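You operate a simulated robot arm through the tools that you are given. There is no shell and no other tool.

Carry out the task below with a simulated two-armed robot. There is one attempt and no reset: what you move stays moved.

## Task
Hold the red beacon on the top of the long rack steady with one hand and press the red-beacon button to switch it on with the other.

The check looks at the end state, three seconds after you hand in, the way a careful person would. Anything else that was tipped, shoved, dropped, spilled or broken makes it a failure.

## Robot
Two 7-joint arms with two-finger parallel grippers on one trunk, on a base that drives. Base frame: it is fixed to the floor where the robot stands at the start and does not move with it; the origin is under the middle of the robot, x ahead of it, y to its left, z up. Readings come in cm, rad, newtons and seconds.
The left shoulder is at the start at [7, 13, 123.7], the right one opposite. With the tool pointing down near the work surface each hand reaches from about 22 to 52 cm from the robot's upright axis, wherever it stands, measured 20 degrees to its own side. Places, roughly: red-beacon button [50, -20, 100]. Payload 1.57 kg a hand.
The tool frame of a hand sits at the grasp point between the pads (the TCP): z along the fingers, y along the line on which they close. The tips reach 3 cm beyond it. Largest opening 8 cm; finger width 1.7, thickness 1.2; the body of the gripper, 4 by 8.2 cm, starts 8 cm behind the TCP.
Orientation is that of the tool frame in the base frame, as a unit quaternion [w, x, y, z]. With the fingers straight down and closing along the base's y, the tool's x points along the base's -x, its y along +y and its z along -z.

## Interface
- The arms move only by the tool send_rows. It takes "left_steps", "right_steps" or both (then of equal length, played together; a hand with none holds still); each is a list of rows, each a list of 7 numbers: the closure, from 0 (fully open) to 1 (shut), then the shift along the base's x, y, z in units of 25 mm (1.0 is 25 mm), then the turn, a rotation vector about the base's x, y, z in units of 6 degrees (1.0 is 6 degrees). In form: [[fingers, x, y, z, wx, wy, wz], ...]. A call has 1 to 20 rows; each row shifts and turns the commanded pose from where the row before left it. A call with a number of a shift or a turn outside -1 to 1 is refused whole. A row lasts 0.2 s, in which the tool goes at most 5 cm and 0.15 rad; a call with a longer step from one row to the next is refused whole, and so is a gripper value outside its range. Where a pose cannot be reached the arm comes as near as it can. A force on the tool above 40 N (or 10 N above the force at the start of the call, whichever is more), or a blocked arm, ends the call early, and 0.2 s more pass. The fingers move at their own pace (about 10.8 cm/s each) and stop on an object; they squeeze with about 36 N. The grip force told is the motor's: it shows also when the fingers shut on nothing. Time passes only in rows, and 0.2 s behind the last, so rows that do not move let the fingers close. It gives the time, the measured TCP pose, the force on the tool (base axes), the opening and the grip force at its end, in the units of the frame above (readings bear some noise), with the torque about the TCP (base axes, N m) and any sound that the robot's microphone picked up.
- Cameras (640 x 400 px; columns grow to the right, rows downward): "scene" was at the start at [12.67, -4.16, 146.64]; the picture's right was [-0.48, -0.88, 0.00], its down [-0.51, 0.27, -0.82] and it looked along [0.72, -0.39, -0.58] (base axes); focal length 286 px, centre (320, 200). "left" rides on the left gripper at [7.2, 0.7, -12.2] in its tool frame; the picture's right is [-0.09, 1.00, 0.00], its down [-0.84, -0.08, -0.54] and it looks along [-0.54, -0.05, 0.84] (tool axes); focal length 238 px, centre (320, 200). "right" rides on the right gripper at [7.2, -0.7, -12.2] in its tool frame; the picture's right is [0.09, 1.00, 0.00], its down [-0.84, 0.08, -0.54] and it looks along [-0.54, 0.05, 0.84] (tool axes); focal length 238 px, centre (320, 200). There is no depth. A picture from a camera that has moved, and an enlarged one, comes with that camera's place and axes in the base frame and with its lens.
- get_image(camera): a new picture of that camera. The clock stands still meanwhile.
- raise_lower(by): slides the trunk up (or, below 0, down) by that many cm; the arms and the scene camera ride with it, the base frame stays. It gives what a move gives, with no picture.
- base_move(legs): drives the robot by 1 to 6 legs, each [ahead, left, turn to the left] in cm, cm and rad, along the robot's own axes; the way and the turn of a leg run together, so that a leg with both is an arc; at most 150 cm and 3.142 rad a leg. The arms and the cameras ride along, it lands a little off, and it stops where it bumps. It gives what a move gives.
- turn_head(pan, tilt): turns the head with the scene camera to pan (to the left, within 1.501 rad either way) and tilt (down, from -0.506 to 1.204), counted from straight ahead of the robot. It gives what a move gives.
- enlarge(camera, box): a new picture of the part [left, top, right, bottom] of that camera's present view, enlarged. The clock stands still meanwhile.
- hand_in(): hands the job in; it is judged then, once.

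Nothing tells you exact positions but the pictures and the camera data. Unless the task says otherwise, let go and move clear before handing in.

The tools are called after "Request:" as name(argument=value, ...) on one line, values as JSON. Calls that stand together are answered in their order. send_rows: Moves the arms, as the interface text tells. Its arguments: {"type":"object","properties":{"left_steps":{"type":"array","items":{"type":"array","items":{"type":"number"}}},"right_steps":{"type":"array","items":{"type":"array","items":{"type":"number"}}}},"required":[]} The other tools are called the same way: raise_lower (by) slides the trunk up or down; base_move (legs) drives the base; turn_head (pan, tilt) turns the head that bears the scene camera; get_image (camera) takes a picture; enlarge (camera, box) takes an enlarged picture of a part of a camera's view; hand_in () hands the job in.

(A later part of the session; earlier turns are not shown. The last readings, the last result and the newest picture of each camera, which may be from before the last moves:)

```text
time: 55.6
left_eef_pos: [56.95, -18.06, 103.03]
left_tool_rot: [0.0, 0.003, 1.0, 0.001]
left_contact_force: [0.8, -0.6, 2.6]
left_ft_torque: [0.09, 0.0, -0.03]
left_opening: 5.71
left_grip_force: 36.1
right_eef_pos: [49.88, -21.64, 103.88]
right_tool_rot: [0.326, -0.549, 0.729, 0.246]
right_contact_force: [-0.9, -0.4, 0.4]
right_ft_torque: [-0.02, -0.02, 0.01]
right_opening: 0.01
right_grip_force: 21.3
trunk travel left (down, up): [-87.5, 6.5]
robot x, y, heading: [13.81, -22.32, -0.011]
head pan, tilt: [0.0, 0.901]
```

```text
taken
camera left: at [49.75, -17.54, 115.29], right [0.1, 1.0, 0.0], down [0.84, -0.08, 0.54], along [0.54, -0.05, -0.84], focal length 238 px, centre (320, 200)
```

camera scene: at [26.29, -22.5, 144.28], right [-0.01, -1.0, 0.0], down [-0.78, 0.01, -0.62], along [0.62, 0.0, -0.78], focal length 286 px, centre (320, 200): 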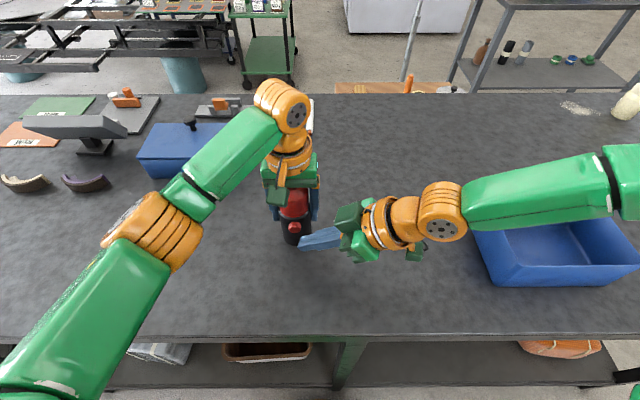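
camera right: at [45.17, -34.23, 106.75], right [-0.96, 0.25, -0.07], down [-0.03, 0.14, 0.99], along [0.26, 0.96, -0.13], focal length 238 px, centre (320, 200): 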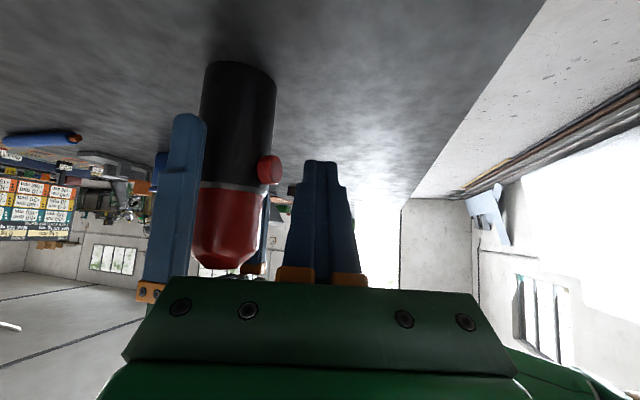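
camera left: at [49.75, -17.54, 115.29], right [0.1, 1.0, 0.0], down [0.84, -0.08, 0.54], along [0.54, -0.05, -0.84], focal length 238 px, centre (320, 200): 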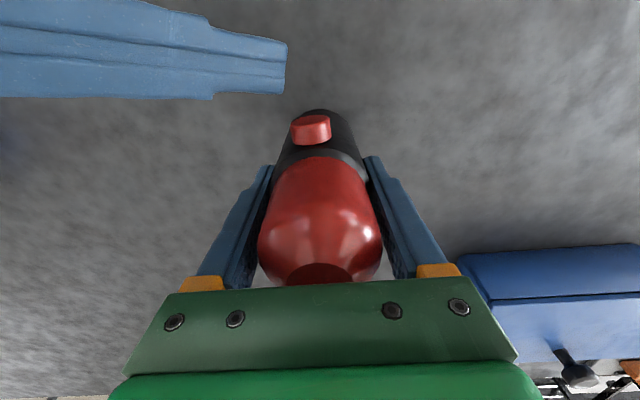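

The wrist is at a near-straight singular pose here. I'll retreat the right hand to the right and forward, re-orient it with the arm more extended, and slide back in front of the button while the left hand keeps holding.

Request:
send_rows(right_steps=[[1, 0, -0.6, 0.2, 0, 0, 0], [1, 0, -0.6, 0.2, 0, 0, 0], [1, 0, -0.6, 0.3, 0, 0, 0], [1, 0.1, -0.6, 0.3, 0, 0, 0], [1, 0.3, -0.6, 0.3, 0, 0, 0], [1, 0.3, -0.4, 0.3, 0, 0, 0], [1, 0, 0, 0, 0, 0, 0]])

Request:
send_rows(right_steps=[[1, 0, 0, 0, 0, 0, 0.9], [1, 0, 0, 0, 0, 0, 0.9], [1, 0, 0, 0, 0, 0, 0.9], [1, 0, 0, 0, 0, 0, 0]])

Request:
get_image(camera="scene")

```text
time: 57.2
left_eef_pos: [56.93, -18.1, 103.06]
left_tool_rot: [-0.001, 0.003, 1.0, 0.0]
left_contact_force: [0.7, 0.7, 1.6]
left_ft_torque: [0.14, 0.01, -0.01]
left_opening: 5.72
left_grip_force: 36.1
right_eef_pos: [51.52, -29.59, 107.48]
right_tool_rot: [0.325, -0.559, 0.719, 0.255]
right_contact_force: [0.1, 0.5, -0.4]
right_ft_torque: [0.01, 0.0, -0.03]
right_opening: 0.0
right_grip_force: 21.5
right hand out of reach, approached as far as the arm can: row 1
trunk travel left (down, up): [-87.5, 6.5]
robot x, y, heading: [13.7, -22.68, -0.001]
head pan, tilt: [0.0, 0.901]
```

```text
time: 58.2
left_eef_pos: [56.94, -18.21, 103.07]
left_tool_rot: [0.0, 0.002, 1.0, -0.001]
left_contact_force: [-0.2, 0.0, 1.8]
left_ft_torque: [0.07, 0.02, -0.02]
left_opening: 5.72
left_grip_force: 35.9
right_eef_pos: [51.79, -29.54, 107.45]
right_tool_rot: [-0.286, 0.655, -0.632, -0.298]
right_contact_force: [-0.9, -0.8, 0.3]
right_ft_torque: [0.01, -0.01, 0.03]
right_opening: 0.0
right_grip_force: 21.2
trunk travel left (down, up): [-87.5, 6.5]
robot x, y, heading: [13.6, -22.59, -0.001]
head pan, tilt: [0.0, 0.901]
```

```text
taken
camera scene: at [26.27, -22.49, 144.28], right [-0.01, -1.0, 0.0], down [-0.78, 0.0, -0.62], along [0.62, 0.0, -0.78], focal length 286 px, centre (320, 200)
```

scene: 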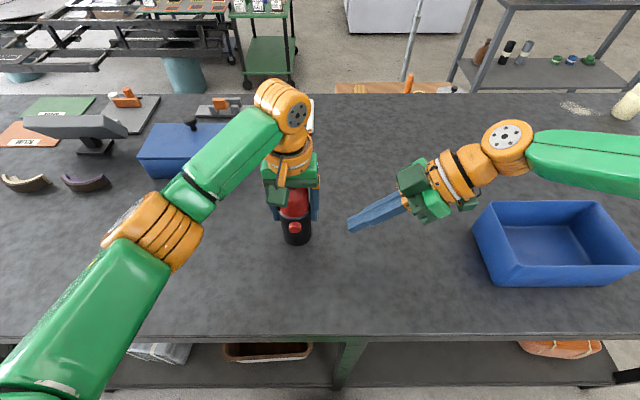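

The yaw is now about 90° and the arm is extended. I'll slide it left in front of the beacon, going partway first.

Request:
send_rows(right_steps=[[1, -0.08, 0.475, -0.18, 0, 0, 0], [1, -0.08, 0.475, -0.18, 0, 0, 0], [1, -0.08, 0.475, -0.18, 0, 0, 0], [1, -0.08, 0.475, -0.18, 0, 0, 0], [1, -0.08, 0.475, -0.18, 0, 0, 0], [1, 0, 0, 0, 0, 0, 0]])

Request:
get_image(camera="left")

Request:
get_image(camera="scene")

```text
time: 59.6
left_eef_pos: [56.96, -18.15, 103.07]
left_tool_rot: [0.0, 0.002, 1.0, -0.001]
left_contact_force: [0.0, 0.0, 1.7]
left_ft_torque: [0.02, 0.06, 0.01]
left_opening: 5.69
left_grip_force: 35.9
right_eef_pos: [49.71, -23.95, 106.04]
right_tool_rot: [-0.285, 0.655, -0.634, -0.296]
right_contact_force: [0.4, -0.4, -0.6]
right_ft_torque: [0.01, -0.01, -0.04]
right_opening: 0.01
right_grip_force: 21.4
right hand out of reach, approached as far as the arm can: row 3, 4, 5
trunk travel left (down, up): [-87.5, 6.5]
robot x, y, heading: [13.68, -22.27, -0.002]
head pan, tilt: [0.0, 0.901]
```

```text
taken
camera left: at [49.74, -17.53, 115.3], right [0.1, 1.0, 0.0], down [0.84, -0.08, 0.54], along [0.54, -0.05, -0.84], focal length 238 px, centre (320, 200)
```

left: 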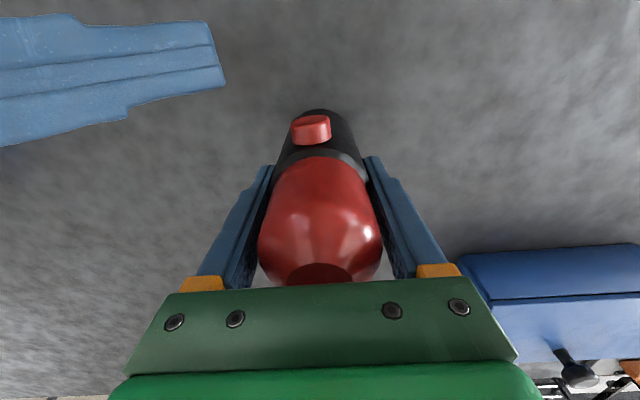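

```text
taken
camera scene: at [26.27, -22.49, 144.28], right [-0.01, -1.0, 0.0], down [-0.78, 0.0, -0.62], along [0.62, 0.0, -0.78], focal length 286 px, centre (320, 200)
```

scene: 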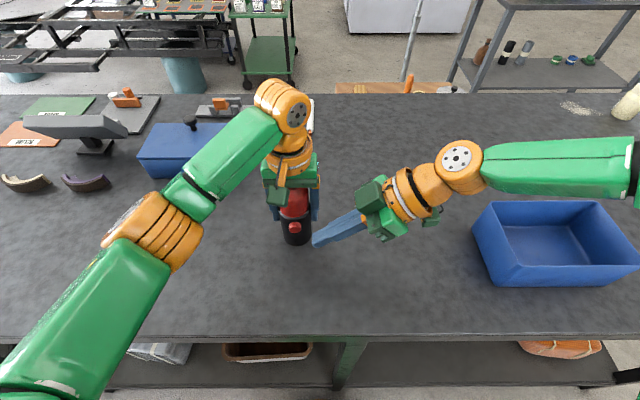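

It stopped again at (49.7, -24, 106). I'll look at the arm posture once more to work out which joint is limiting.

Request:
turn_head(pan=-0.8, tilt=0.8)

Request:
get_image(camera="scene")

```text
time: 60.8
left_eef_pos: [56.99, -18.16, 103.0]
left_tool_rot: [0.0, 0.002, 1.0, 0.001]
left_contact_force: [0.6, 0.7, 1.4]
left_ft_torque: [0.08, 0.05, 0.0]
left_opening: 5.71
left_grip_force: 36.5
right_eef_pos: [49.63, -23.87, 106.1]
right_tool_rot: [-0.287, 0.655, -0.634, -0.295]
right_contact_force: [0.2, 0.2, -0.2]
right_ft_torque: [0.02, 0.01, 0.01]
right_opening: 0.02
right_grip_force: 20.8
trunk travel left (down, up): [-87.5, 6.5]
robot x, y, heading: [14.01, -22.69, -0.006]
head pan, tilt: [-0.799, 0.799]
```

```text
taken
camera scene: at [24.32, -28.25, 145.07], right [-0.72, -0.69, 0.0], down [-0.5, 0.52, -0.7], along [0.48, -0.5, -0.72], focal length 286 px, centre (320, 200)
```

scene: 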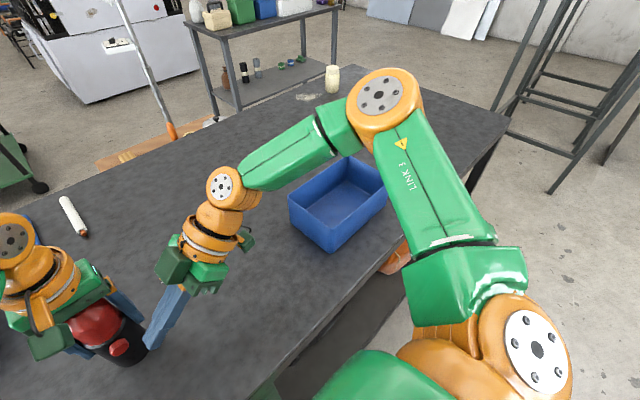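

I'll try a steeper hand pose, about 30° tilt and 60° yaw, which keeps the wrist well bent and away from the singularity. First I'll back away to the right, then re-orient.

Request:
send_rows(right_steps=[[1, 0, -0.6, 0.3, 0, 0, 0], [1, 0, -0.6, 0.3, 0, 0, 0], [1, 0, -0.4, 0.3, 0, 0, 0], [1, 0, 0, 0.2, 0, 0, -1], [1, 0, 0, 0.2, 0, 0, -1], [1, 0, 0, 0, 0, 0, -1], [1, 0, 0, 0, 0, 0, -1], [1, 0, 0, 0, 0, 0, -1], [1, 0, 0, 0, -0.866, 0.5, 0], [1, 0, 0, 0, -0.866, 0.5, 0], [1, 0, 0, 0, -0.866, 0.5, 0], [1, 0, 0, 0, 0, 0, 0]])

Request:
get_image(camera="scene")

```text
time: 63.4
left_eef_pos: [56.95, -18.09, 103.0]
left_tool_rot: [0.0, 0.002, 1.0, 0.0]
left_contact_force: [1.0, 0.9, 0.6]
left_ft_torque: [0.07, 0.05, -0.04]
left_opening: 5.7
left_grip_force: 36.4
right_eef_pos: [49.78, -27.89, 109.34]
right_tool_rot: [0.225, -0.494, 0.828, 0.141]
right_contact_force: [0.5, 0.3, 0.1]
right_ft_torque: [-0.03, 0.02, -0.01]
right_opening: 0.0
right_grip_force: 21.4
trunk travel left (down, up): [-87.5, 6.5]
robot x, y, heading: [13.6, -22.26, -0.004]
head pan, tilt: [-0.799, 0.799]
```

```text
taken
camera scene: at [24.3, -28.25, 145.07], right [-0.72, -0.69, 0.0], down [-0.5, 0.52, -0.7], along [0.48, -0.5, -0.72], focal length 286 px, centre (320, 200)
```

scene: 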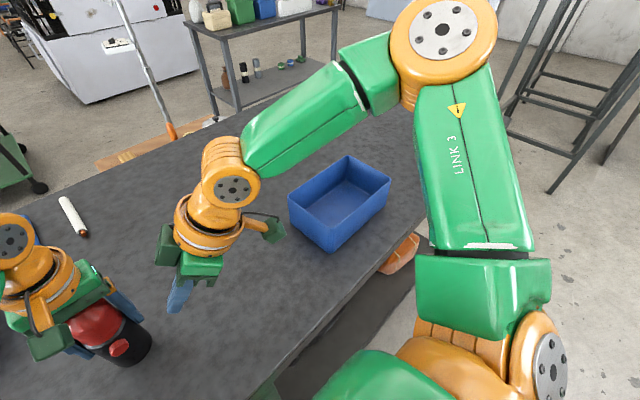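

Reached cleanly. I'll move in partway toward the standoff in this steeper pose.

Request:
send_rows(right_steps=[[1, -0.1, 0.41, -0.22, 0, 0, 0], [1, -0.1, 0.41, -0.22, 0, 0, 0], [1, -0.1, 0.41, -0.22, 0, 0, 0], [1, -0.1, 0.41, -0.22, 0, 0, 0], [1, 0, 0, 0, 0, 0, 0]])

```text
time: 64.6
left_eef_pos: [56.96, -18.22, 102.98]
left_tool_rot: [0.001, 0.002, 1.0, 0.0]
left_contact_force: [0.2, -0.1, 0.3]
left_ft_torque: [0.01, 0.03, 0.0]
left_opening: 5.7
left_grip_force: 36.1
right_eef_pos: [48.85, -23.69, 107.32]
right_tool_rot: [0.225, -0.493, 0.828, 0.142]
right_contact_force: [0.1, -0.6, 0.4]
right_ft_torque: [0.01, -0.03, 0.01]
right_opening: 0.0
right_grip_force: 21.2
trunk travel left (down, up): [-87.5, 6.5]
robot x, y, heading: [14.12, -22.52, -0.004]
head pan, tilt: [-0.799, 0.799]
```

No limit this time. I'll continue to the standoff in front of the button.

Request:
send_rows(right_steps=[[1, -0.02, 0.39, -0.25, 0, 0, 0], [1, -0.02, 0.39, -0.25, 0, 0, 0], [1, -0.02, 0.39, -0.25, 0, 0, 0], [1, -0.02, 0.39, -0.25, 0, 0, 0], [1, 0, 0, 0, 0, 0, 0]])

Request:
turn_head(pan=0.0, tilt=0.9)

Request:
get_image(camera="left")

Request:
enlarge(camera="scene", box=[240, 140, 440, 280])

Request:
get_image(camera="right")

```text
time: 65.8
left_eef_pos: [56.89, -18.07, 103.05]
left_tool_rot: [0.0, 0.003, 1.0, 0.0]
left_contact_force: [-0.7, 0.2, 1.5]
left_ft_torque: [0.11, -0.01, -0.02]
left_opening: 5.7
left_grip_force: 35.6
right_eef_pos: [48.21, -22.94, 106.14]
right_tool_rot: [0.226, -0.494, 0.827, 0.142]
right_contact_force: [-1.2, 0.5, 0.4]
right_ft_torque: [0.01, -0.01, 0.02]
right_opening: 0.0
right_grip_force: 21.3
right hand out of reach, approached as far as the arm can: row 2, 3, 4
trunk travel left (down, up): [-87.5, 6.5]
robot x, y, heading: [13.4, -22.1, -0.001]
head pan, tilt: [-0.799, 0.799]
```

```text
time: 66.9
left_eef_pos: [56.97, -18.13, 102.99]
left_tool_rot: [0.0, 0.002, 1.0, -0.001]
left_contact_force: [0.0, -0.9, 3.3]
left_ft_torque: [0.11, 0.0, -0.03]
left_opening: 5.69
left_grip_force: 36.0
right_eef_pos: [48.14, -22.85, 106.05]
right_tool_rot: [0.224, -0.495, 0.827, 0.143]
right_contact_force: [0.0, 0.8, -0.2]
right_ft_torque: [0.0, 0.01, -0.01]
right_opening: 0.0
right_grip_force: 21.4
trunk travel left (down, up): [-87.5, 6.5]
robot x, y, heading: [13.87, -22.07, -0.004]
head pan, tilt: [0.0, 0.901]
```

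```text
taken
camera left: at [49.73, -17.54, 115.3], right [0.1, 1.0, 0.0], down [0.84, -0.08, 0.54], along [0.54, -0.05, -0.84], focal length 238 px, centre (320, 200)
```

left: 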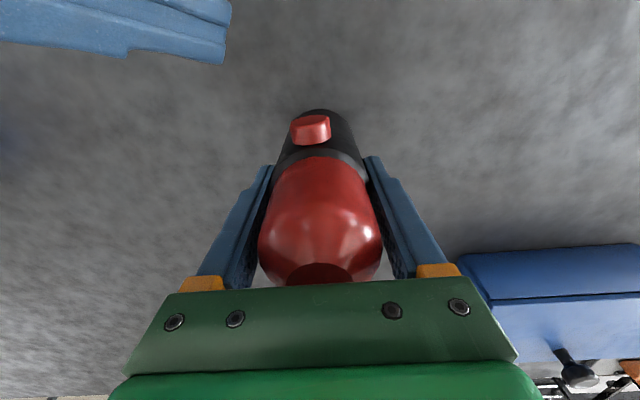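

```text
2.86 times, centred on (340, 210) of scene
camera zoom: at [26.26, -22.5, 144.28], right [-0.01, -1.0, 0.0], down [-0.78, 0.01, -0.62], along [0.62, 0.0, -0.78], focal length 818 px, centre (263, 171)
```

zoom: 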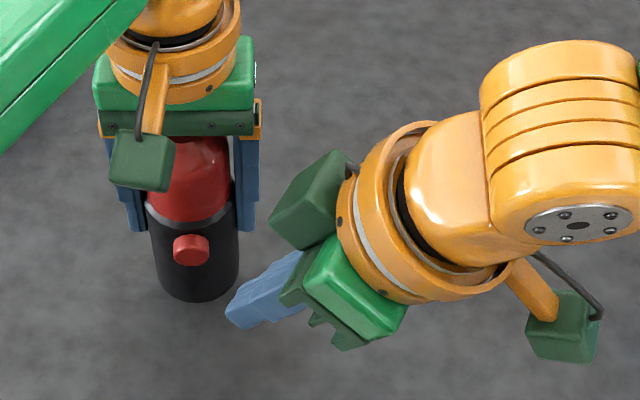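

```text
taken
camera right: at [42.97, -34.16, 112.95], right [-0.92, 0.4, -0.03], down [0.15, 0.42, 0.9], along [0.37, 0.82, -0.44], focal length 238 px, centre (320, 200)
```

right: 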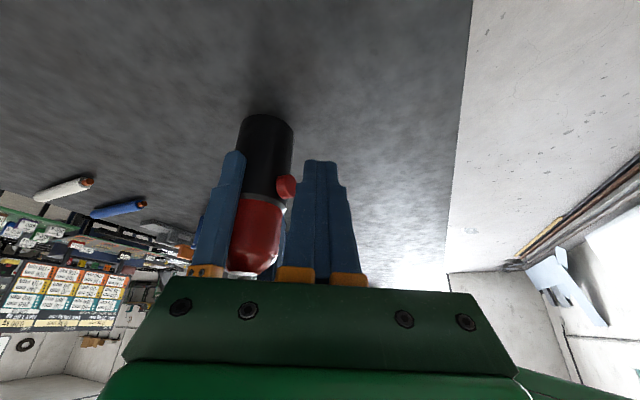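

This right-hand pose falls 2–3 cm short in y every time, so the base needs to be about 4–5 cm further left. I'll retreat the right hand, release and lift the left, and test how far across the left hand can reach before moving the base.

Request:
send_rows(right_steps=[[1, 0, -0.6, 0.3, 0, 0, 0], [1, 0, -0.6, 0.3, 0, 0, 0], [1, 0, -0.8, 0.3, 0, 0, 0], [1, 0, -0.8, 0.3, 0, 0, 0], [1, -0.2, -0.8, 0.3, 0, 0, 0], [1, -0.2, -0.8, 0.3, 0, 0, 0], [1, -0.2, -0.8, 0.2, 0, 0, 0], [1, 0, 0, 0, 0, 0, 0]])

Request:
send_rows(left_steps=[[0.3, 0, 0, 0, 0, 0, 0], [0.15, 0, 0, 0, 0, 0, 0], [0, 0, 0, 0, 0, 0, 0], [0, 0, 0, 0, 0, 0, 0]])

Request:
get_image(camera="left")

Request:
get_image(camera="scene")

```text
time: 68.7
left_eef_pos: [56.94, -18.24, 103.03]
left_tool_rot: [0.0, 0.002, 1.0, 0.0]
left_contact_force: [0.1, -0.5, 0.7]
left_ft_torque: [0.04, 0.04, 0.0]
left_opening: 5.7
left_grip_force: 35.8
right_eef_pos: [46.57, -35.81, 111.0]
right_tool_rot: [0.226, -0.495, 0.827, 0.142]
right_contact_force: [0.7, -0.2, 0.3]
right_ft_torque: [-0.01, -0.02, -0.04]
right_opening: 0.0
right_grip_force: 21.1
trunk travel left (down, up): [-87.5, 6.5]
robot x, y, heading: [13.87, -22.43, -0.005]
head pan, tilt: [0.0, 0.901]
```

```text
time: 69.7
left_eef_pos: [56.96, -18.22, 103.09]
left_tool_rot: [0.0, 0.002, 1.0, 0.0]
left_contact_force: [-0.1, 0.3, 1.2]
left_ft_torque: [-0.01, -0.03, -0.01]
left_opening: 7.97
left_grip_force: 0.1
right_eef_pos: [46.57, -35.67, 110.99]
right_tool_rot: [0.224, -0.495, 0.828, 0.143]
right_contact_force: [-0.8, 0.4, 1.2]
right_ft_torque: [-0.02, 0.02, 0.01]
right_opening: 0.0
right_grip_force: 21.6
trunk travel left (down, up): [-87.5, 6.5]
robot x, y, heading: [14.09, -22.2, -0.004]
head pan, tilt: [0.0, 0.901]
```

```text
taken
camera left: at [49.76, -17.53, 115.29], right [0.1, 1.0, 0.0], down [0.84, -0.08, 0.54], along [0.54, -0.05, -0.84], focal length 238 px, centre (320, 200)
```

left: 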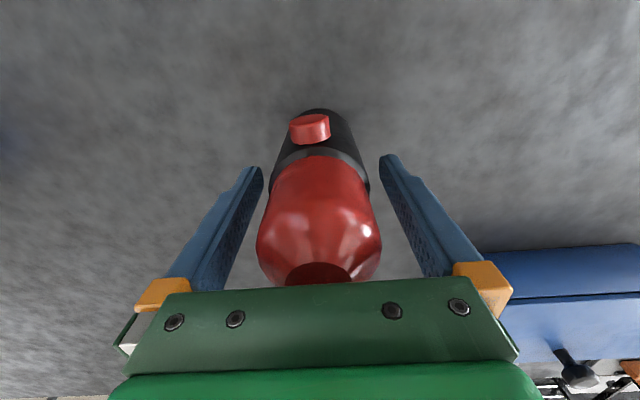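

```text
taken
camera scene: at [26.3, -22.48, 144.27], right [-0.01, -1.0, 0.0], down [-0.78, 0.0, -0.62], along [0.62, 0.0, -0.78], focal length 286 px, centre (320, 200)
```

scene: 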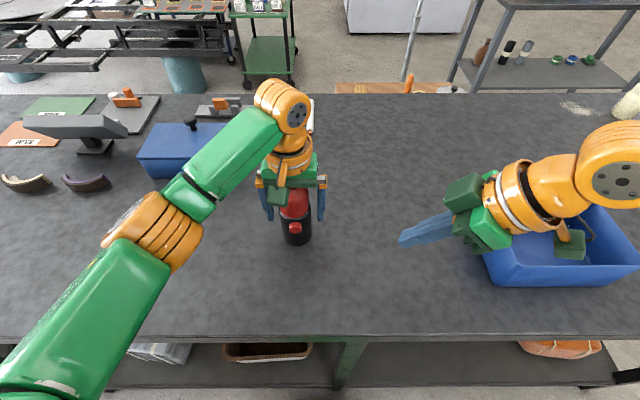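

The beacon is released and still standing in place. I'll lift the left hand straight up and then test reaching 4.5 cm further across at hover height.

Request:
send_rows(left_steps=[[0, 0, 0, 0.4, 0, 0, 0], [0, 0, 0, 0.5, 0, 0, 0], [0, 0, 0, 0.5, 0, 0, 0], [0, 0, 0, 0.5, 0, 0, 0], [0, 0, 0, 0.5, 0, 0, 0], [0, 0, 0, 0.5, 0, 0, 0], [0, 0, 0, 0.5, 0, 0, 0], [0, 0, 0, 0.5, 0, 0, 0], [0, 0, 0, 0.5, 0, 0, 0], [0, 0, 0, 0.4, 0, 0, 0], [0, 0, 0, 0, 0, 0, 0]])

Request:
send_rows(left_steps=[[0, 0, -0.45, 0, 0, 0, 0], [0, 0, -0.45, 0, 0, 0, 0], [0, 0, -0.45, 0, 0, 0, 0], [0, 0, -0.45, 0, 0, 0, 0], [0, 0, 0, 0, 0, 0, 0]])

Request:
get_image(camera="scene")

```text
time: 72.1
left_eef_pos: [56.98, -18.36, 115.04]
left_tool_rot: [0.0, 0.003, 1.0, 0.0]
left_contact_force: [-0.6, 0.8, 0.8]
left_ft_torque: [0.0, -0.02, -0.03]
left_opening: 7.99
left_grip_force: 0.0
right_eef_pos: [46.64, -35.9, 110.93]
right_tool_rot: [0.224, -0.494, 0.828, 0.142]
right_contact_force: [-0.4, 0.3, 0.3]
right_ft_torque: [-0.04, 0.01, 0.0]
right_opening: 0.0
right_grip_force: 21.7
trunk travel left (down, up): [-87.5, 6.5]
robot x, y, heading: [13.67, -22.07, -0.003]
head pan, tilt: [0.0, 0.901]
```

```text
time: 73.3
left_eef_pos: [56.87, -22.64, 114.96]
left_tool_rot: [0.0, 0.001, 1.0, -0.001]
left_contact_force: [0.2, -0.6, -0.4]
left_ft_torque: [0.03, -0.03, 0.01]
left_opening: 7.97
left_grip_force: 0.0
right_eef_pos: [46.73, -35.83, 110.92]
right_tool_rot: [0.225, -0.495, 0.827, 0.142]
right_contact_force: [0.1, 0.1, -0.3]
right_ft_torque: [0.01, 0.01, -0.07]
right_opening: 0.03
right_grip_force: 21.2
trunk travel left (down, up): [-87.5, 6.5]
robot x, y, heading: [13.8, -22.4, -0.006]
head pan, tilt: [0.0, 0.901]
```

```text
taken
camera scene: at [26.3, -22.48, 144.27], right [-0.01, -1.0, 0.0], down [-0.78, 0.0, -0.62], along [0.62, 0.0, -0.78], focal length 286 px, centre (320, 200)
```

scene: 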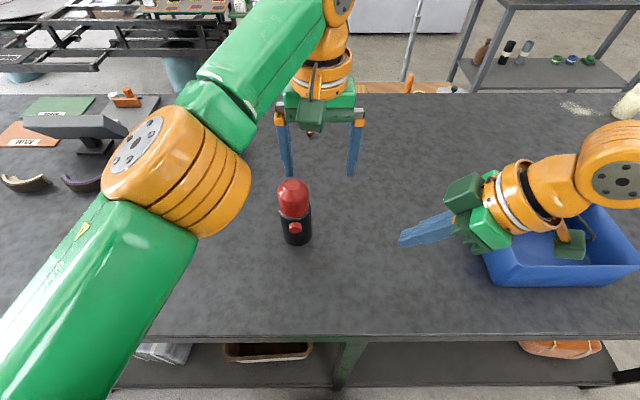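

The left hand reaches that comfortably. I'll test another 5 cm across at hover height to know the margin.

Request:
send_rows(left_steps=[[0, 0, -0.5, 0, 0, 0, 0], [0, 0, -0.5, 0, 0, 0, 0], [0, 0, -0.5, 0, 0, 0, 0], [0, 0, -0.5, 0, 0, 0, 0], [0, 0, 0, 0, 0, 0, 0]])

```text
time: 74.5
left_eef_pos: [55.77, -24.44, 115.63]
left_tool_rot: [0.0, 0.003, 1.0, 0.0]
left_contact_force: [0.6, 0.0, -0.1]
left_ft_torque: [-0.02, 0.0, 0.0]
left_opening: 8.02
left_grip_force: 0.0
left hand out of reach, approached as far as the arm can: row 1, 2, 3, 4
right_eef_pos: [46.7, -35.86, 111.01]
right_tool_rot: [0.224, -0.494, 0.828, 0.142]
right_contact_force: [-0.7, -0.1, 0.0]
right_ft_torque: [0.01, 0.02, 0.01]
right_opening: 0.0
right_grip_force: 21.7
trunk travel left (down, up): [-87.5, 6.5]
robot x, y, heading: [13.75, -22.22, -0.003]
head pan, tilt: [0.0, 0.901]
```

The left limit is just past y≈-23 here, so a base shift of 3.8 cm left is usable. I'll bring the left hand back to (57, -22.5, 115) and then drive left 3.8 cm, which lands it above the beacon.

Request:
send_rows(left_steps=[[0, 0.25, 0.4, -0.1, 0, 0, 0], [0, 0.25, 0.4, -0.1, 0, 0, 0], [0, 0, 0, 0, 0, 0, 0]])

Request:
base_move(legs=[[0, 3.8, 0]])

Request:
send_rows(left_steps=[[0, 0, 0, 0, 0, 0, 0], [0, 0, 0, 0, 0, 0, 0], [0, 0, 0, 0, 0, 0, 0]])

Request:
get_image(camera="left")

Request:
get_image(camera="scene")

```text
time: 75.3
left_eef_pos: [56.93, -22.41, 115.03]
left_tool_rot: [0.0, 0.002, 1.0, 0.001]
left_contact_force: [0.1, 0.2, -0.3]
left_ft_torque: [-0.01, 0.01, 0.03]
left_opening: 7.99
left_grip_force: 0.1
right_eef_pos: [46.61, -35.8, 110.92]
right_tool_rot: [0.225, -0.495, 0.827, 0.143]
right_contact_force: [0.6, -0.5, 0.3]
right_ft_torque: [-0.03, 0.0, -0.02]
right_opening: 0.03
right_grip_force: 21.7
trunk travel left (down, up): [-87.5, 6.5]
robot x, y, heading: [13.83, -22.32, -0.005]
head pan, tilt: [0.0, 0.901]
```

```text
time: 76.2
left_eef_pos: [57.03, -19.4, 115.1]
left_tool_rot: [0.0, 0.002, 1.0, 0.004]
left_contact_force: [-0.2, -0.7, 0.4]
left_ft_torque: [0.06, 0.02, -0.02]
left_opening: 7.99
left_grip_force: 0.1
right_eef_pos: [46.64, -32.67, 110.92]
right_tool_rot: [0.226, -0.494, 0.827, 0.146]
right_contact_force: [-0.9, 0.6, 0.3]
right_ft_torque: [0.04, -0.02, 0.02]
right_opening: 0.0
right_grip_force: 21.5
trunk travel left (down, up): [-87.5, 6.5]
robot x, y, heading: [13.88, -18.62, -0.004]
head pan, tilt: [0.0, 0.901]
```

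```text
time: 77.0
left_eef_pos: [57.01, -18.69, 115.06]
left_tool_rot: [0.0, 0.003, 1.0, 0.0]
left_contact_force: [0.0, -0.5, 0.1]
left_ft_torque: [-0.02, 0.0, 0.01]
left_opening: 8.03
left_grip_force: 0.0
right_eef_pos: [46.6, -32.06, 111.03]
right_tool_rot: [0.224, -0.494, 0.828, 0.141]
right_contact_force: [0.0, 0.1, 0.0]
right_ft_torque: [0.02, 0.0, -0.02]
right_opening: 0.0
right_grip_force: 21.0
trunk travel left (down, up): [-87.5, 6.5]
robot x, y, heading: [13.56, -18.56, -0.01]
head pan, tilt: [0.0, 0.901]
```

```text
taken
camera left: at [49.82, -18.03, 127.39], right [0.1, 1.0, 0.0], down [0.84, -0.08, 0.54], along [0.54, -0.05, -0.84], focal length 238 px, centre (320, 200)
```

left: 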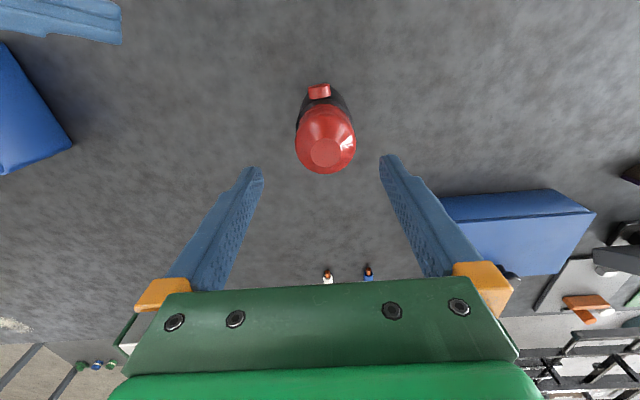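

```text
taken
camera scene: at [26.33, -18.74, 144.27], right [-0.01, -1.0, 0.0], down [-0.78, 0.01, -0.62], along [0.62, 0.0, -0.78], focal length 286 px, centre (320, 200)
```

scene: 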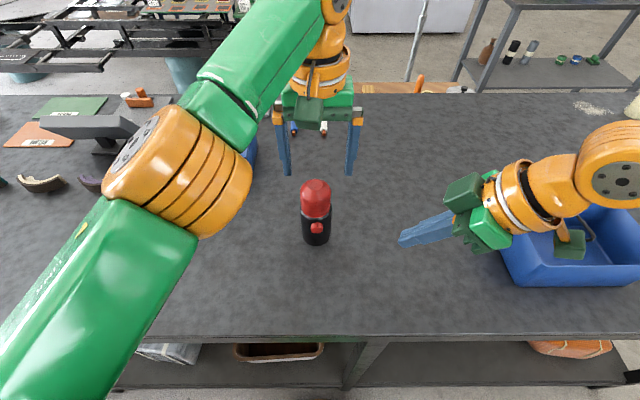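

The base is shifted and the left hand hovers about 0.5 cm off the beacon axis. Before lowering it I'll bring the right hand back in with 50° tilt and about 69° yaw and see whether it now reaches the standoff.

Request:
send_rows(right_steps=[[1, 0.2, 0.3, -0.2, 0.713, -0.363, 0], [1, 0.2, 0.3, -0.2, 0.713, -0.363, 0], [1, 0.2, 0.3, -0.2, 0.713, -0.363, 0], [1, 0.2, 0.3, -0.2, 0.713, -0.363, 0], [1, 0, 0, 0, 0, 0, 1], [1, 0, 0.4, -0.25, 0, 0, 0], [1, 0, 0.4, -0.25, 0, 0, 0], [1, 0, 0.4, -0.25, 0, 0, 0], [1, 0, 0, 0, 0, 0, 0]])

Request:
get_image(camera="left")

```text
time: 79.0
left_eef_pos: [56.97, -18.59, 115.2]
left_tool_rot: [0.001, 0.003, 1.0, 0.0]
left_contact_force: [-0.6, 0.5, -1.6]
left_ft_torque: [0.02, 0.0, -0.01]
left_opening: 7.99
left_grip_force: 0.0
right_eef_pos: [48.62, -25.97, 107.13]
right_tool_rot: [0.345, -0.505, 0.753, 0.244]
right_contact_force: [-1.3, 0.2, 0.3]
right_ft_torque: [0.01, 0.01, 0.03]
right_opening: 0.01
right_grip_force: 21.3
trunk travel left (down, up): [-87.5, 6.5]
robot x, y, heading: [14.37, -18.68, -0.005]
head pan, tilt: [0.0, 0.901]
```

```text
taken
camera left: at [49.81, -17.99, 127.39], right [0.1, 1.0, 0.0], down [0.84, -0.08, 0.54], along [0.54, -0.05, -0.84], focal length 238 px, centre (320, 200)
```

left: 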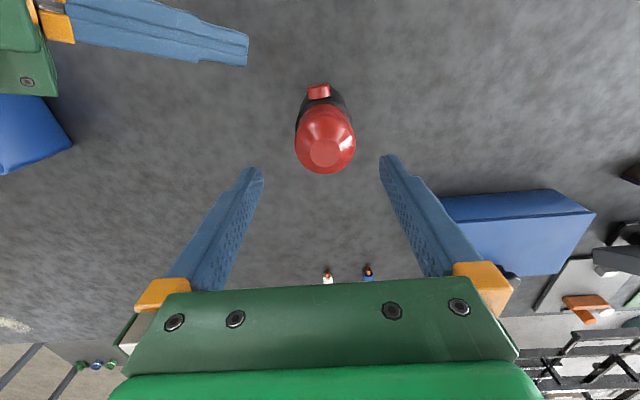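

No limits so far. Continuing to the standoff.

Request:
send_rows(right_steps=[[1, 0, 0.43, -0.25, 0, 0, 0], [1, 0, 0.43, -0.25, 0, 0, 0], [1, 0, 0.43, -0.25, 0, 0, 0], [1, 0, 0.43, -0.25, 0, 0, 0], [1, 0, 0.43, -0.25, 0, 0, 0], [1, 0, 0, 0, 0, 0, 0]])

Request:
get_image(camera="left")

Request:
enlarge(camera="scene", box=[250, 150, 410, 260])

```text
time: 80.4
left_eef_pos: [57.02, -18.69, 115.01]
left_tool_rot: [0.0, 0.003, 1.0, 0.0]
left_contact_force: [-0.2, 1.2, 0.4]
left_ft_torque: [0.01, 0.0, 0.01]
left_opening: 8.01
left_grip_force: 0.1
right_eef_pos: [48.75, -20.65, 104.03]
right_tool_rot: [0.347, -0.503, 0.753, 0.244]
right_contact_force: [0.4, -0.6, 0.8]
right_ft_torque: [-0.03, -0.02, 0.02]
right_opening: 0.01
right_grip_force: 20.9
trunk travel left (down, up): [-87.5, 6.5]
robot x, y, heading: [13.99, -18.21, -0.01]
head pan, tilt: [0.0, 0.901]
```

```text
taken
camera left: at [49.8, -18.04, 127.39], right [0.1, 1.0, 0.0], down [0.84, -0.08, 0.54], along [0.54, -0.05, -0.84], focal length 238 px, centre (320, 200)
```

left: 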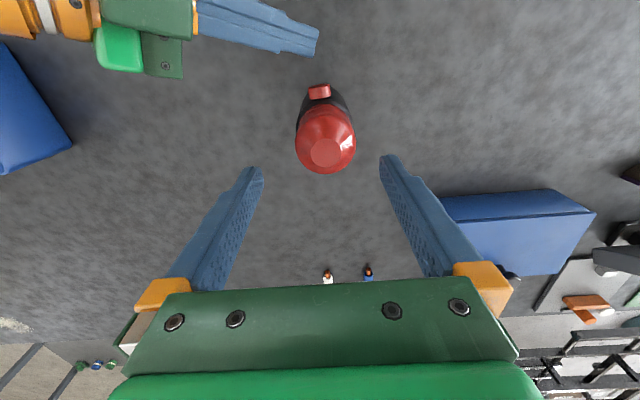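

```text
3.64 times, centred on (330, 205) of scene
camera zoom: at [26.31, -18.75, 144.28], right [-0.01, -1.0, 0.0], down [-0.78, 0.01, -0.62], along [0.62, 0.0, -0.78], focal length 1041 px, centre (284, 182)
```

zoom: 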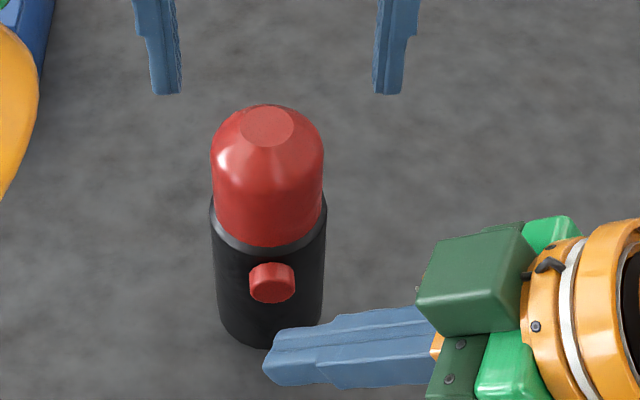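

The right hand reaches the standoff with no limits now. I'll centre the left hand (+0.58 cm in y) and lower it around the beacon.

Request:
send_rows(left_steps=[[0, 0, 0.12, 0, 0, 0, 0], [0, 0, 0.11, 0, 0, 0, 0], [0, 0, 0, -0.4, 0, 0, 0], [0, 0, 0, -0.4, 0, 0, 0], [0, 0, 0, -0.4, 0, 0, 0], [0, 0, 0, -0.4, 0, 0, 0], [0, 0, 0, -0.4, 0, 0, 0], [0, 0, 0, 0, 0, 0, 0], [0, 0, 0, 0, 0, 0, 0]])

Request:
get_image(camera="left")

```text
time: 82.4
left_eef_pos: [56.94, -18.09, 110.23]
left_tool_rot: [0.0, 0.002, 1.0, 0.0]
left_contact_force: [-0.8, -0.2, 0.5]
left_ft_torque: [-0.02, 0.01, -0.03]
left_opening: 8.01
left_grip_force: 0.1
right_eef_pos: [48.68, -20.57, 104.01]
right_tool_rot: [0.345, -0.505, 0.753, 0.244]
right_contact_force: [0.1, 0.0, 0.0]
right_ft_torque: [-0.04, 0.04, -0.01]
right_opening: 0.01
right_grip_force: 21.6
trunk travel left (down, up): [-87.5, 6.5]
robot x, y, heading: [13.9, -18.61, -0.009]
head pan, tilt: [0.0, 0.901]
```

```text
taken
camera left: at [49.83, -17.44, 122.45], right [0.1, 1.0, 0.0], down [0.84, -0.08, 0.54], along [0.54, -0.05, -0.84], focal length 238 px, centre (320, 200)
```

left: 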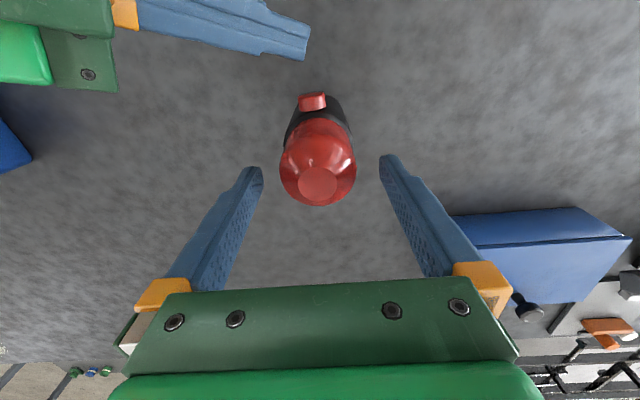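

It is well centred, so I'll make a small trim and come down the remaining 7 cm.

Request:
send_rows(left_steps=[[0, 0, -0.04, -0.3, 0, 0, 0], [0, 0, 0, -0.4, 0, 0, 0], [0, 0, 0, -0.4, 0, 0, 0], [0, 0, 0, -0.4, 0, 0, 0], [0, 0, 0, -0.4, 0, 0, 0], [0, 0, 0, -0.4, 0, 0, 0], [0, 0, 0, -0.4, 0, 0, 0], [0, 0, 0, -0.14, 0, 0, 0], [0, 0, 0, 0, 0, 0, 0], [0, 0, 0, 0, 0, 0, 0]])

Request:
get_image(camera="left")

Request:
enlarge(camera="scene", box=[250, 150, 410, 260])

```text
time: 84.6
left_eef_pos: [57.11, -18.11, 103.11]
left_tool_rot: [0.0, 0.003, 1.0, 0.001]
left_contact_force: [0.3, 0.4, 0.7]
left_ft_torque: [-0.01, -0.01, 0.01]
left_opening: 8.0
left_grip_force: 0.1
right_eef_pos: [48.84, -20.65, 103.95]
right_tool_rot: [0.346, -0.505, 0.752, 0.245]
right_contact_force: [0.2, 0.4, 0.4]
right_ft_torque: [0.03, -0.03, 0.02]
right_opening: 0.0
right_grip_force: 21.2
trunk travel left (down, up): [-87.5, 6.5]
robot x, y, heading: [14.18, -18.2, -0.007]
head pan, tilt: [0.0, 0.901]
```

```text
taken
camera left: at [49.83, -17.51, 115.3], right [0.1, 1.0, 0.0], down [0.84, -0.08, 0.54], along [0.54, -0.05, -0.84], focal length 238 px, centre (320, 200)
```

left: 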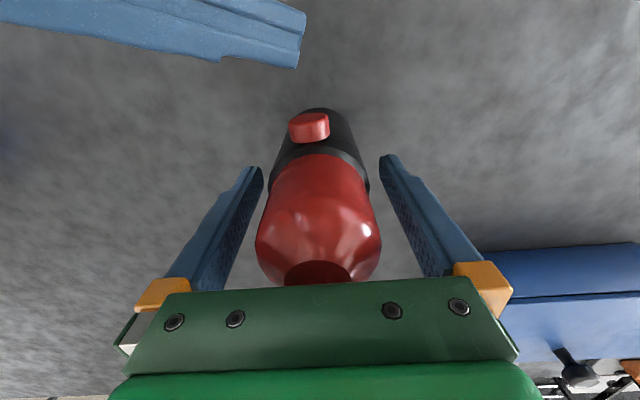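

```text
3.64 times, centred on (330, 205) of scene
camera zoom: at [26.33, -18.68, 144.27], right [-0.01, -1.0, 0.0], down [-0.78, 0.0, -0.62], along [0.62, 0.0, -0.78], focal length 1041 px, centre (284, 182)
```

zoom: 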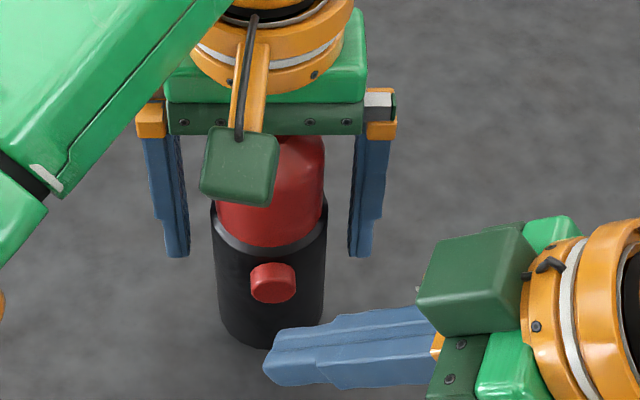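

Both hands are in place. I'll close the left gripper to hold the beacon.

Request:
send_rows(left_steps=[[0.15, 0, -0.04, 0, 0, 0, 0], [0.22, 0, 0, 0, 0, 0, 0], [0.28, 0, 0, 0, 0, 0, 0], [0.4, 0, 0, 0, 0, 0, 0], [1, 0, 0, 0, 0, 0, 0], [1, 0, 0, 0, 0, 0, 0], [1, 0, 0, 0, 0, 0, 0]])

Request:
send_rows(right_steps=[[1, 0.16, 0.02, 0, 0, 0, 0], [1, 0.16, 0.02, 0, 0, 0, 0], [1, 0.16, 0.02, 0, 0, 0, 0], [1, 0, 0, 0, 0, 0, 0]])

Request:
get_image(camera="left")

Request:
enlarge(camera="scene", box=[270, 180, 390, 260])

Request:
enlarge(camera="right", box=[180, 40, 420, 280])

```text
time: 86.2
left_eef_pos: [56.96, -18.27, 103.05]
left_tool_rot: [0.0, 0.002, 1.0, 0.0]
left_contact_force: [0.1, -0.2, -0.8]
left_ft_torque: [0.05, 0.01, 0.02]
left_opening: 5.69
left_grip_force: 36.2
right_eef_pos: [48.84, -20.71, 103.96]
right_tool_rot: [0.345, -0.504, 0.753, 0.244]
right_contact_force: [-0.7, 0.3, -0.9]
right_ft_torque: [0.05, 0.0, -0.01]
right_opening: 0.01
right_grip_force: 21.1
trunk travel left (down, up): [-87.5, 6.5]
robot x, y, heading: [13.42, -18.49, -0.005]
head pan, tilt: [0.0, 0.901]
```

```text
time: 87.2
left_eef_pos: [56.94, -18.26, 103.04]
left_tool_rot: [0.0, 0.003, 1.0, 0.0]
left_contact_force: [0.3, -1.1, -0.1]
left_ft_torque: [0.01, 0.04, 0.01]
left_opening: 5.71
left_grip_force: 36.4
right_eef_pos: [49.9, -20.52, 104.1]
right_tool_rot: [0.345, -0.504, 0.753, 0.244]
right_contact_force: [-0.1, -0.1, -0.6]
right_ft_torque: [0.0, 0.0, 0.02]
right_opening: 0.0
right_grip_force: 20.9
trunk travel left (down, up): [-87.5, 6.5]
robot x, y, heading: [13.89, -18.77, -0.003]
head pan, tilt: [0.0, 0.901]
```

```text
taken
camera left: at [49.79, -17.61, 115.28], right [0.1, 1.0, 0.0], down [0.84, -0.08, 0.54], along [0.54, -0.05, -0.84], focal length 238 px, centre (320, 200)
```

left: 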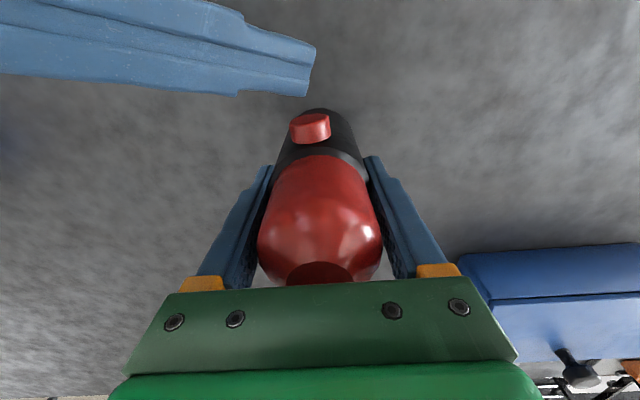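

```text
5.00 times, centred on (330, 220) of scene
camera zoom: at [26.32, -18.69, 144.28], right [-0.01, -1.0, 0.0], down [-0.78, 0.0, -0.62], along [0.62, 0.0, -0.78], focal length 1431 px, centre (270, 100)
```

zoom: 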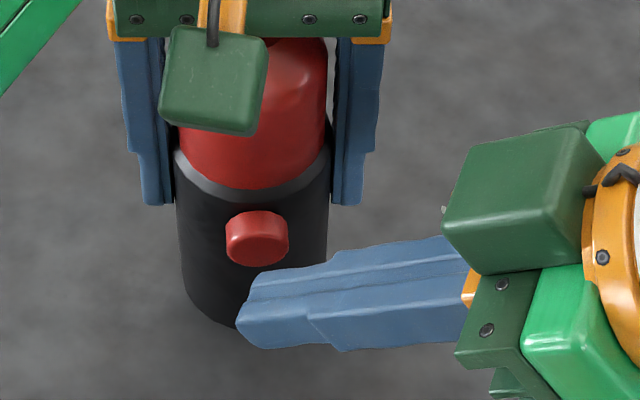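

```text
1.67 times, centred on (300, 160) of right
camera zoom: at [45.37, -33.72, 106.44], right [-0.95, 0.32, -0.05], down [-0.01, 0.14, 0.99], along [0.32, 0.94, -0.13], focal length 397 px, centre (353, 267)
```

zoom: 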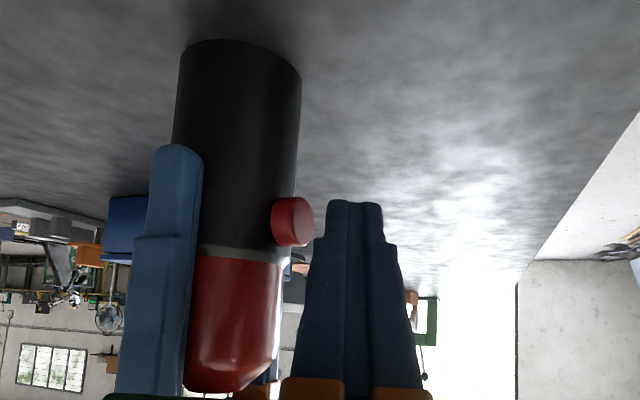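

The fingertip corner is at about (51.8, -18.45, 102.8), about 1.2 cm in front of the button centre, and the beacon is held. I'll advance slowly toward contact while watching the force.

Request:
send_rows(right_steps=[[1, 0.08, 0, 0, 0, 0, 0], [1, 0.08, 0, 0, 0, 0, 0], [1, 0.08, 0, 0, 0, 0, 0], [1, 0.08, 0, 0, 0, 0, 0], [1, 0.04, 0, 0, 0, 0, 0]])

Request:
enlarge(camera="scene", box=[270, 180, 390, 260])

Request:
enlarge(camera="left", box=[220, 40, 400, 180])

```text
time: 88.4
left_eef_pos: [56.97, -18.32, 102.98]
left_tool_rot: [0.0, 0.002, 1.0, 0.0]
left_contact_force: [-0.1, -0.6, 0.8]
left_ft_torque: [0.01, 0.04, -0.04]
left_opening: 5.68
left_grip_force: 36.2
right_eef_pos: [50.72, -20.58, 104.12]
right_tool_rot: [0.346, -0.504, 0.753, 0.244]
right_contact_force: [1.1, 0.4, 1.1]
right_ft_torque: [-0.01, 0.01, -0.03]
right_opening: 0.0
right_grip_force: 21.1
trunk travel left (down, up): [-87.5, 6.5]
robot x, y, heading: [13.99, -18.71, -0.006]
head pan, tilt: [0.0, 0.901]
```

```text
5.00 times, centred on (330, 220) of scene
camera zoom: at [26.32, -18.69, 144.28], right [-0.01, -1.0, 0.0], down [-0.78, 0.0, -0.62], along [0.62, 0.0, -0.78], focal length 1431 px, centre (270, 100)
```

zoom: 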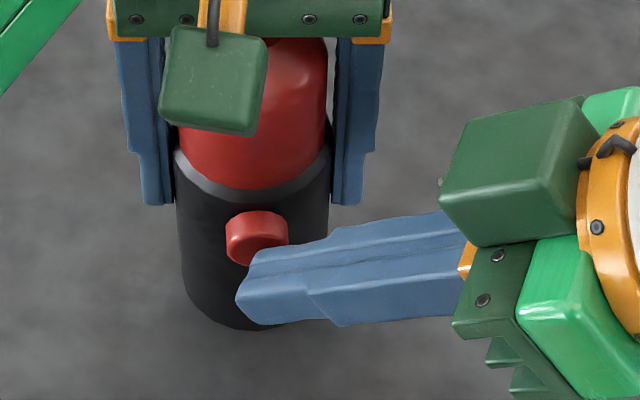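

```text
2.86 times, centred on (310, 110) of left
camera zoom: at [49.79, -17.61, 115.29], right [0.1, 1.0, 0.0], down [0.84, -0.08, 0.54], along [0.54, -0.05, -0.84], focal length 681 px, centre (349, 457)
```

zoom: 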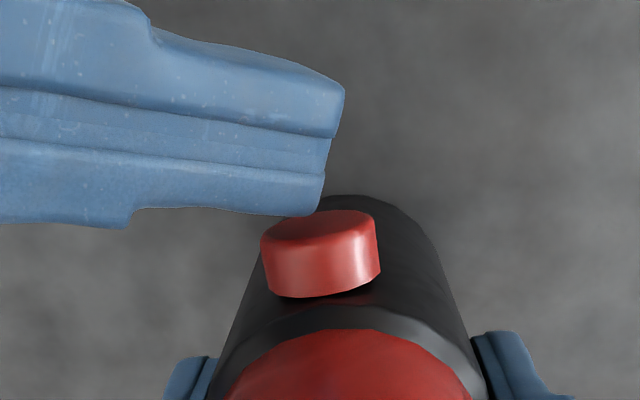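

The fingertip is about 0.4 cm from the button face and overlaps its centre. I'll nudge slightly left and press in small steps.

Request:
send_rows(right_steps=[[1, 0, 0.1, 0, 0, 0, 0], [1, 0.06, 0, 0, 0, 0, 0], [1, 0.06, 0, 0, 0, 0, 0], [1, 0.06, 0, 0, 0, 0, 0]])

Request:
enlarge(camera="left", box=[220, 40, 400, 180])

```text
time: 89.4
left_eef_pos: [57.06, -18.29, 102.98]
left_tool_rot: [0.0, 0.003, 1.0, 0.0]
left_contact_force: [1.2, -0.1, 1.1]
left_ft_torque: [0.01, 0.04, -0.02]
left_opening: 5.7
left_grip_force: 36.4
right_eef_pos: [51.12, -20.19, 104.21]
right_tool_rot: [0.345, -0.505, 0.752, 0.245]
right_contact_force: [-2.2, 0.8, -0.3]
right_ft_torque: [-0.01, -0.01, 0.06]
right_opening: 0.0
right_grip_force: 21.5
trunk travel left (down, up): [-87.5, 6.5]
robot x, y, heading: [13.77, -18.96, -0.007]
head pan, tilt: [0.0, 0.901]
```

```text
2.86 times, centred on (310, 110) of left
camera zoom: at [49.79, -17.61, 115.29], right [0.1, 1.0, 0.0], down [0.84, -0.08, 0.54], along [0.54, -0.05, -0.84], focal length 681 px, centre (349, 457)
```

zoom: 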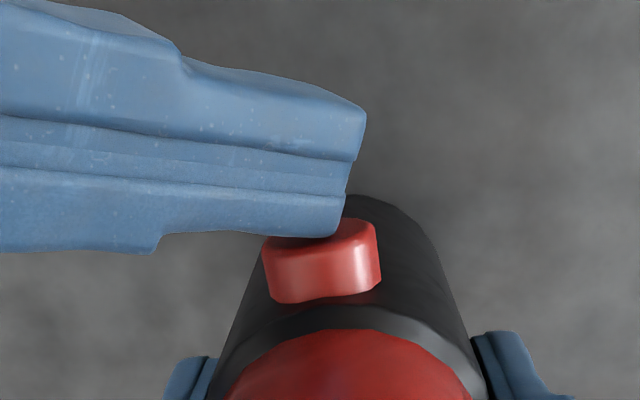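

Contact has begun (about 2 N) and the button is starting to move in. I'll keep pressing gently.

Request:
send_rows(right_steps=[[1, 0.06, 0, 0, 0, 0, 0], [1, 0.06, 0, 0, 0, 0, 0]])

Request:
enlarge(camera="left", box=[220, 40, 400, 180])

Request:
get_image(camera="scene")

```text
time: 90.0
left_eef_pos: [57.02, -18.32, 102.99]
left_tool_rot: [0.0, 0.003, 1.0, 0.0]
left_contact_force: [3.9, -0.5, 1.5]
left_ft_torque: [0.02, 0.06, -0.02]
left_opening: 5.69
left_grip_force: 35.6
right_eef_pos: [51.47, -20.22, 104.17]
right_tool_rot: [0.346, -0.504, 0.753, 0.244]
right_contact_force: [-3.5, -0.8, -0.6]
right_ft_torque: [-0.01, 0.09, 0.08]
right_opening: 0.0
right_grip_force: 20.8
trunk travel left (down, up): [-87.5, 6.5]
robot x, y, heading: [13.93, -18.61, -0.004]
head pan, tilt: [0.0, 0.901]
heard: click
```

```text
2.86 times, centred on (310, 110) of left
camera zoom: at [49.78, -17.61, 115.29], right [0.1, 1.0, 0.0], down [0.84, -0.08, 0.54], along [0.54, -0.05, -0.84], focal length 681 px, centre (349, 457)
```

zoom: 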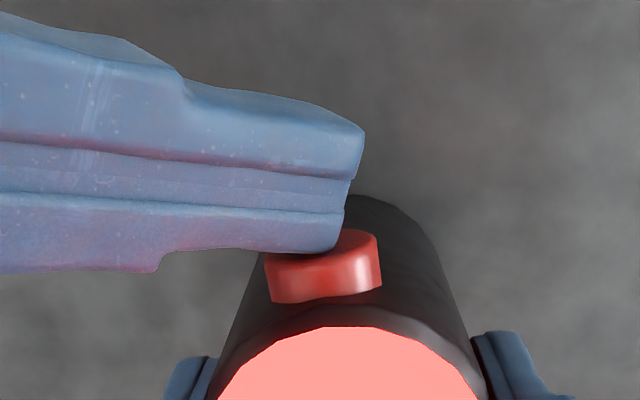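

```text
taken
camera scene: at [26.3, -18.7, 144.28], right [-0.01, -1.0, 0.0], down [-0.78, 0.0, -0.62], along [0.62, 0.0, -0.78], focal length 286 px, centre (320, 200)
```

scene: 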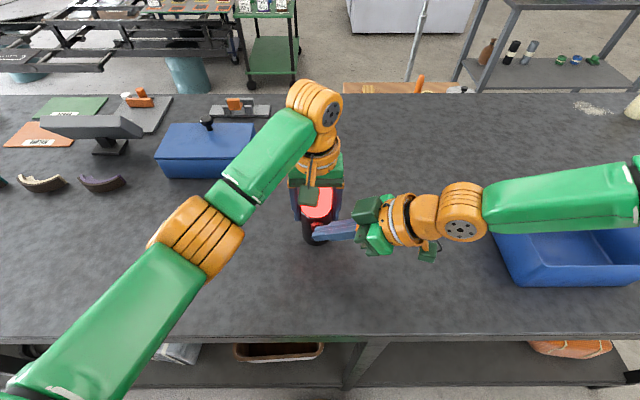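

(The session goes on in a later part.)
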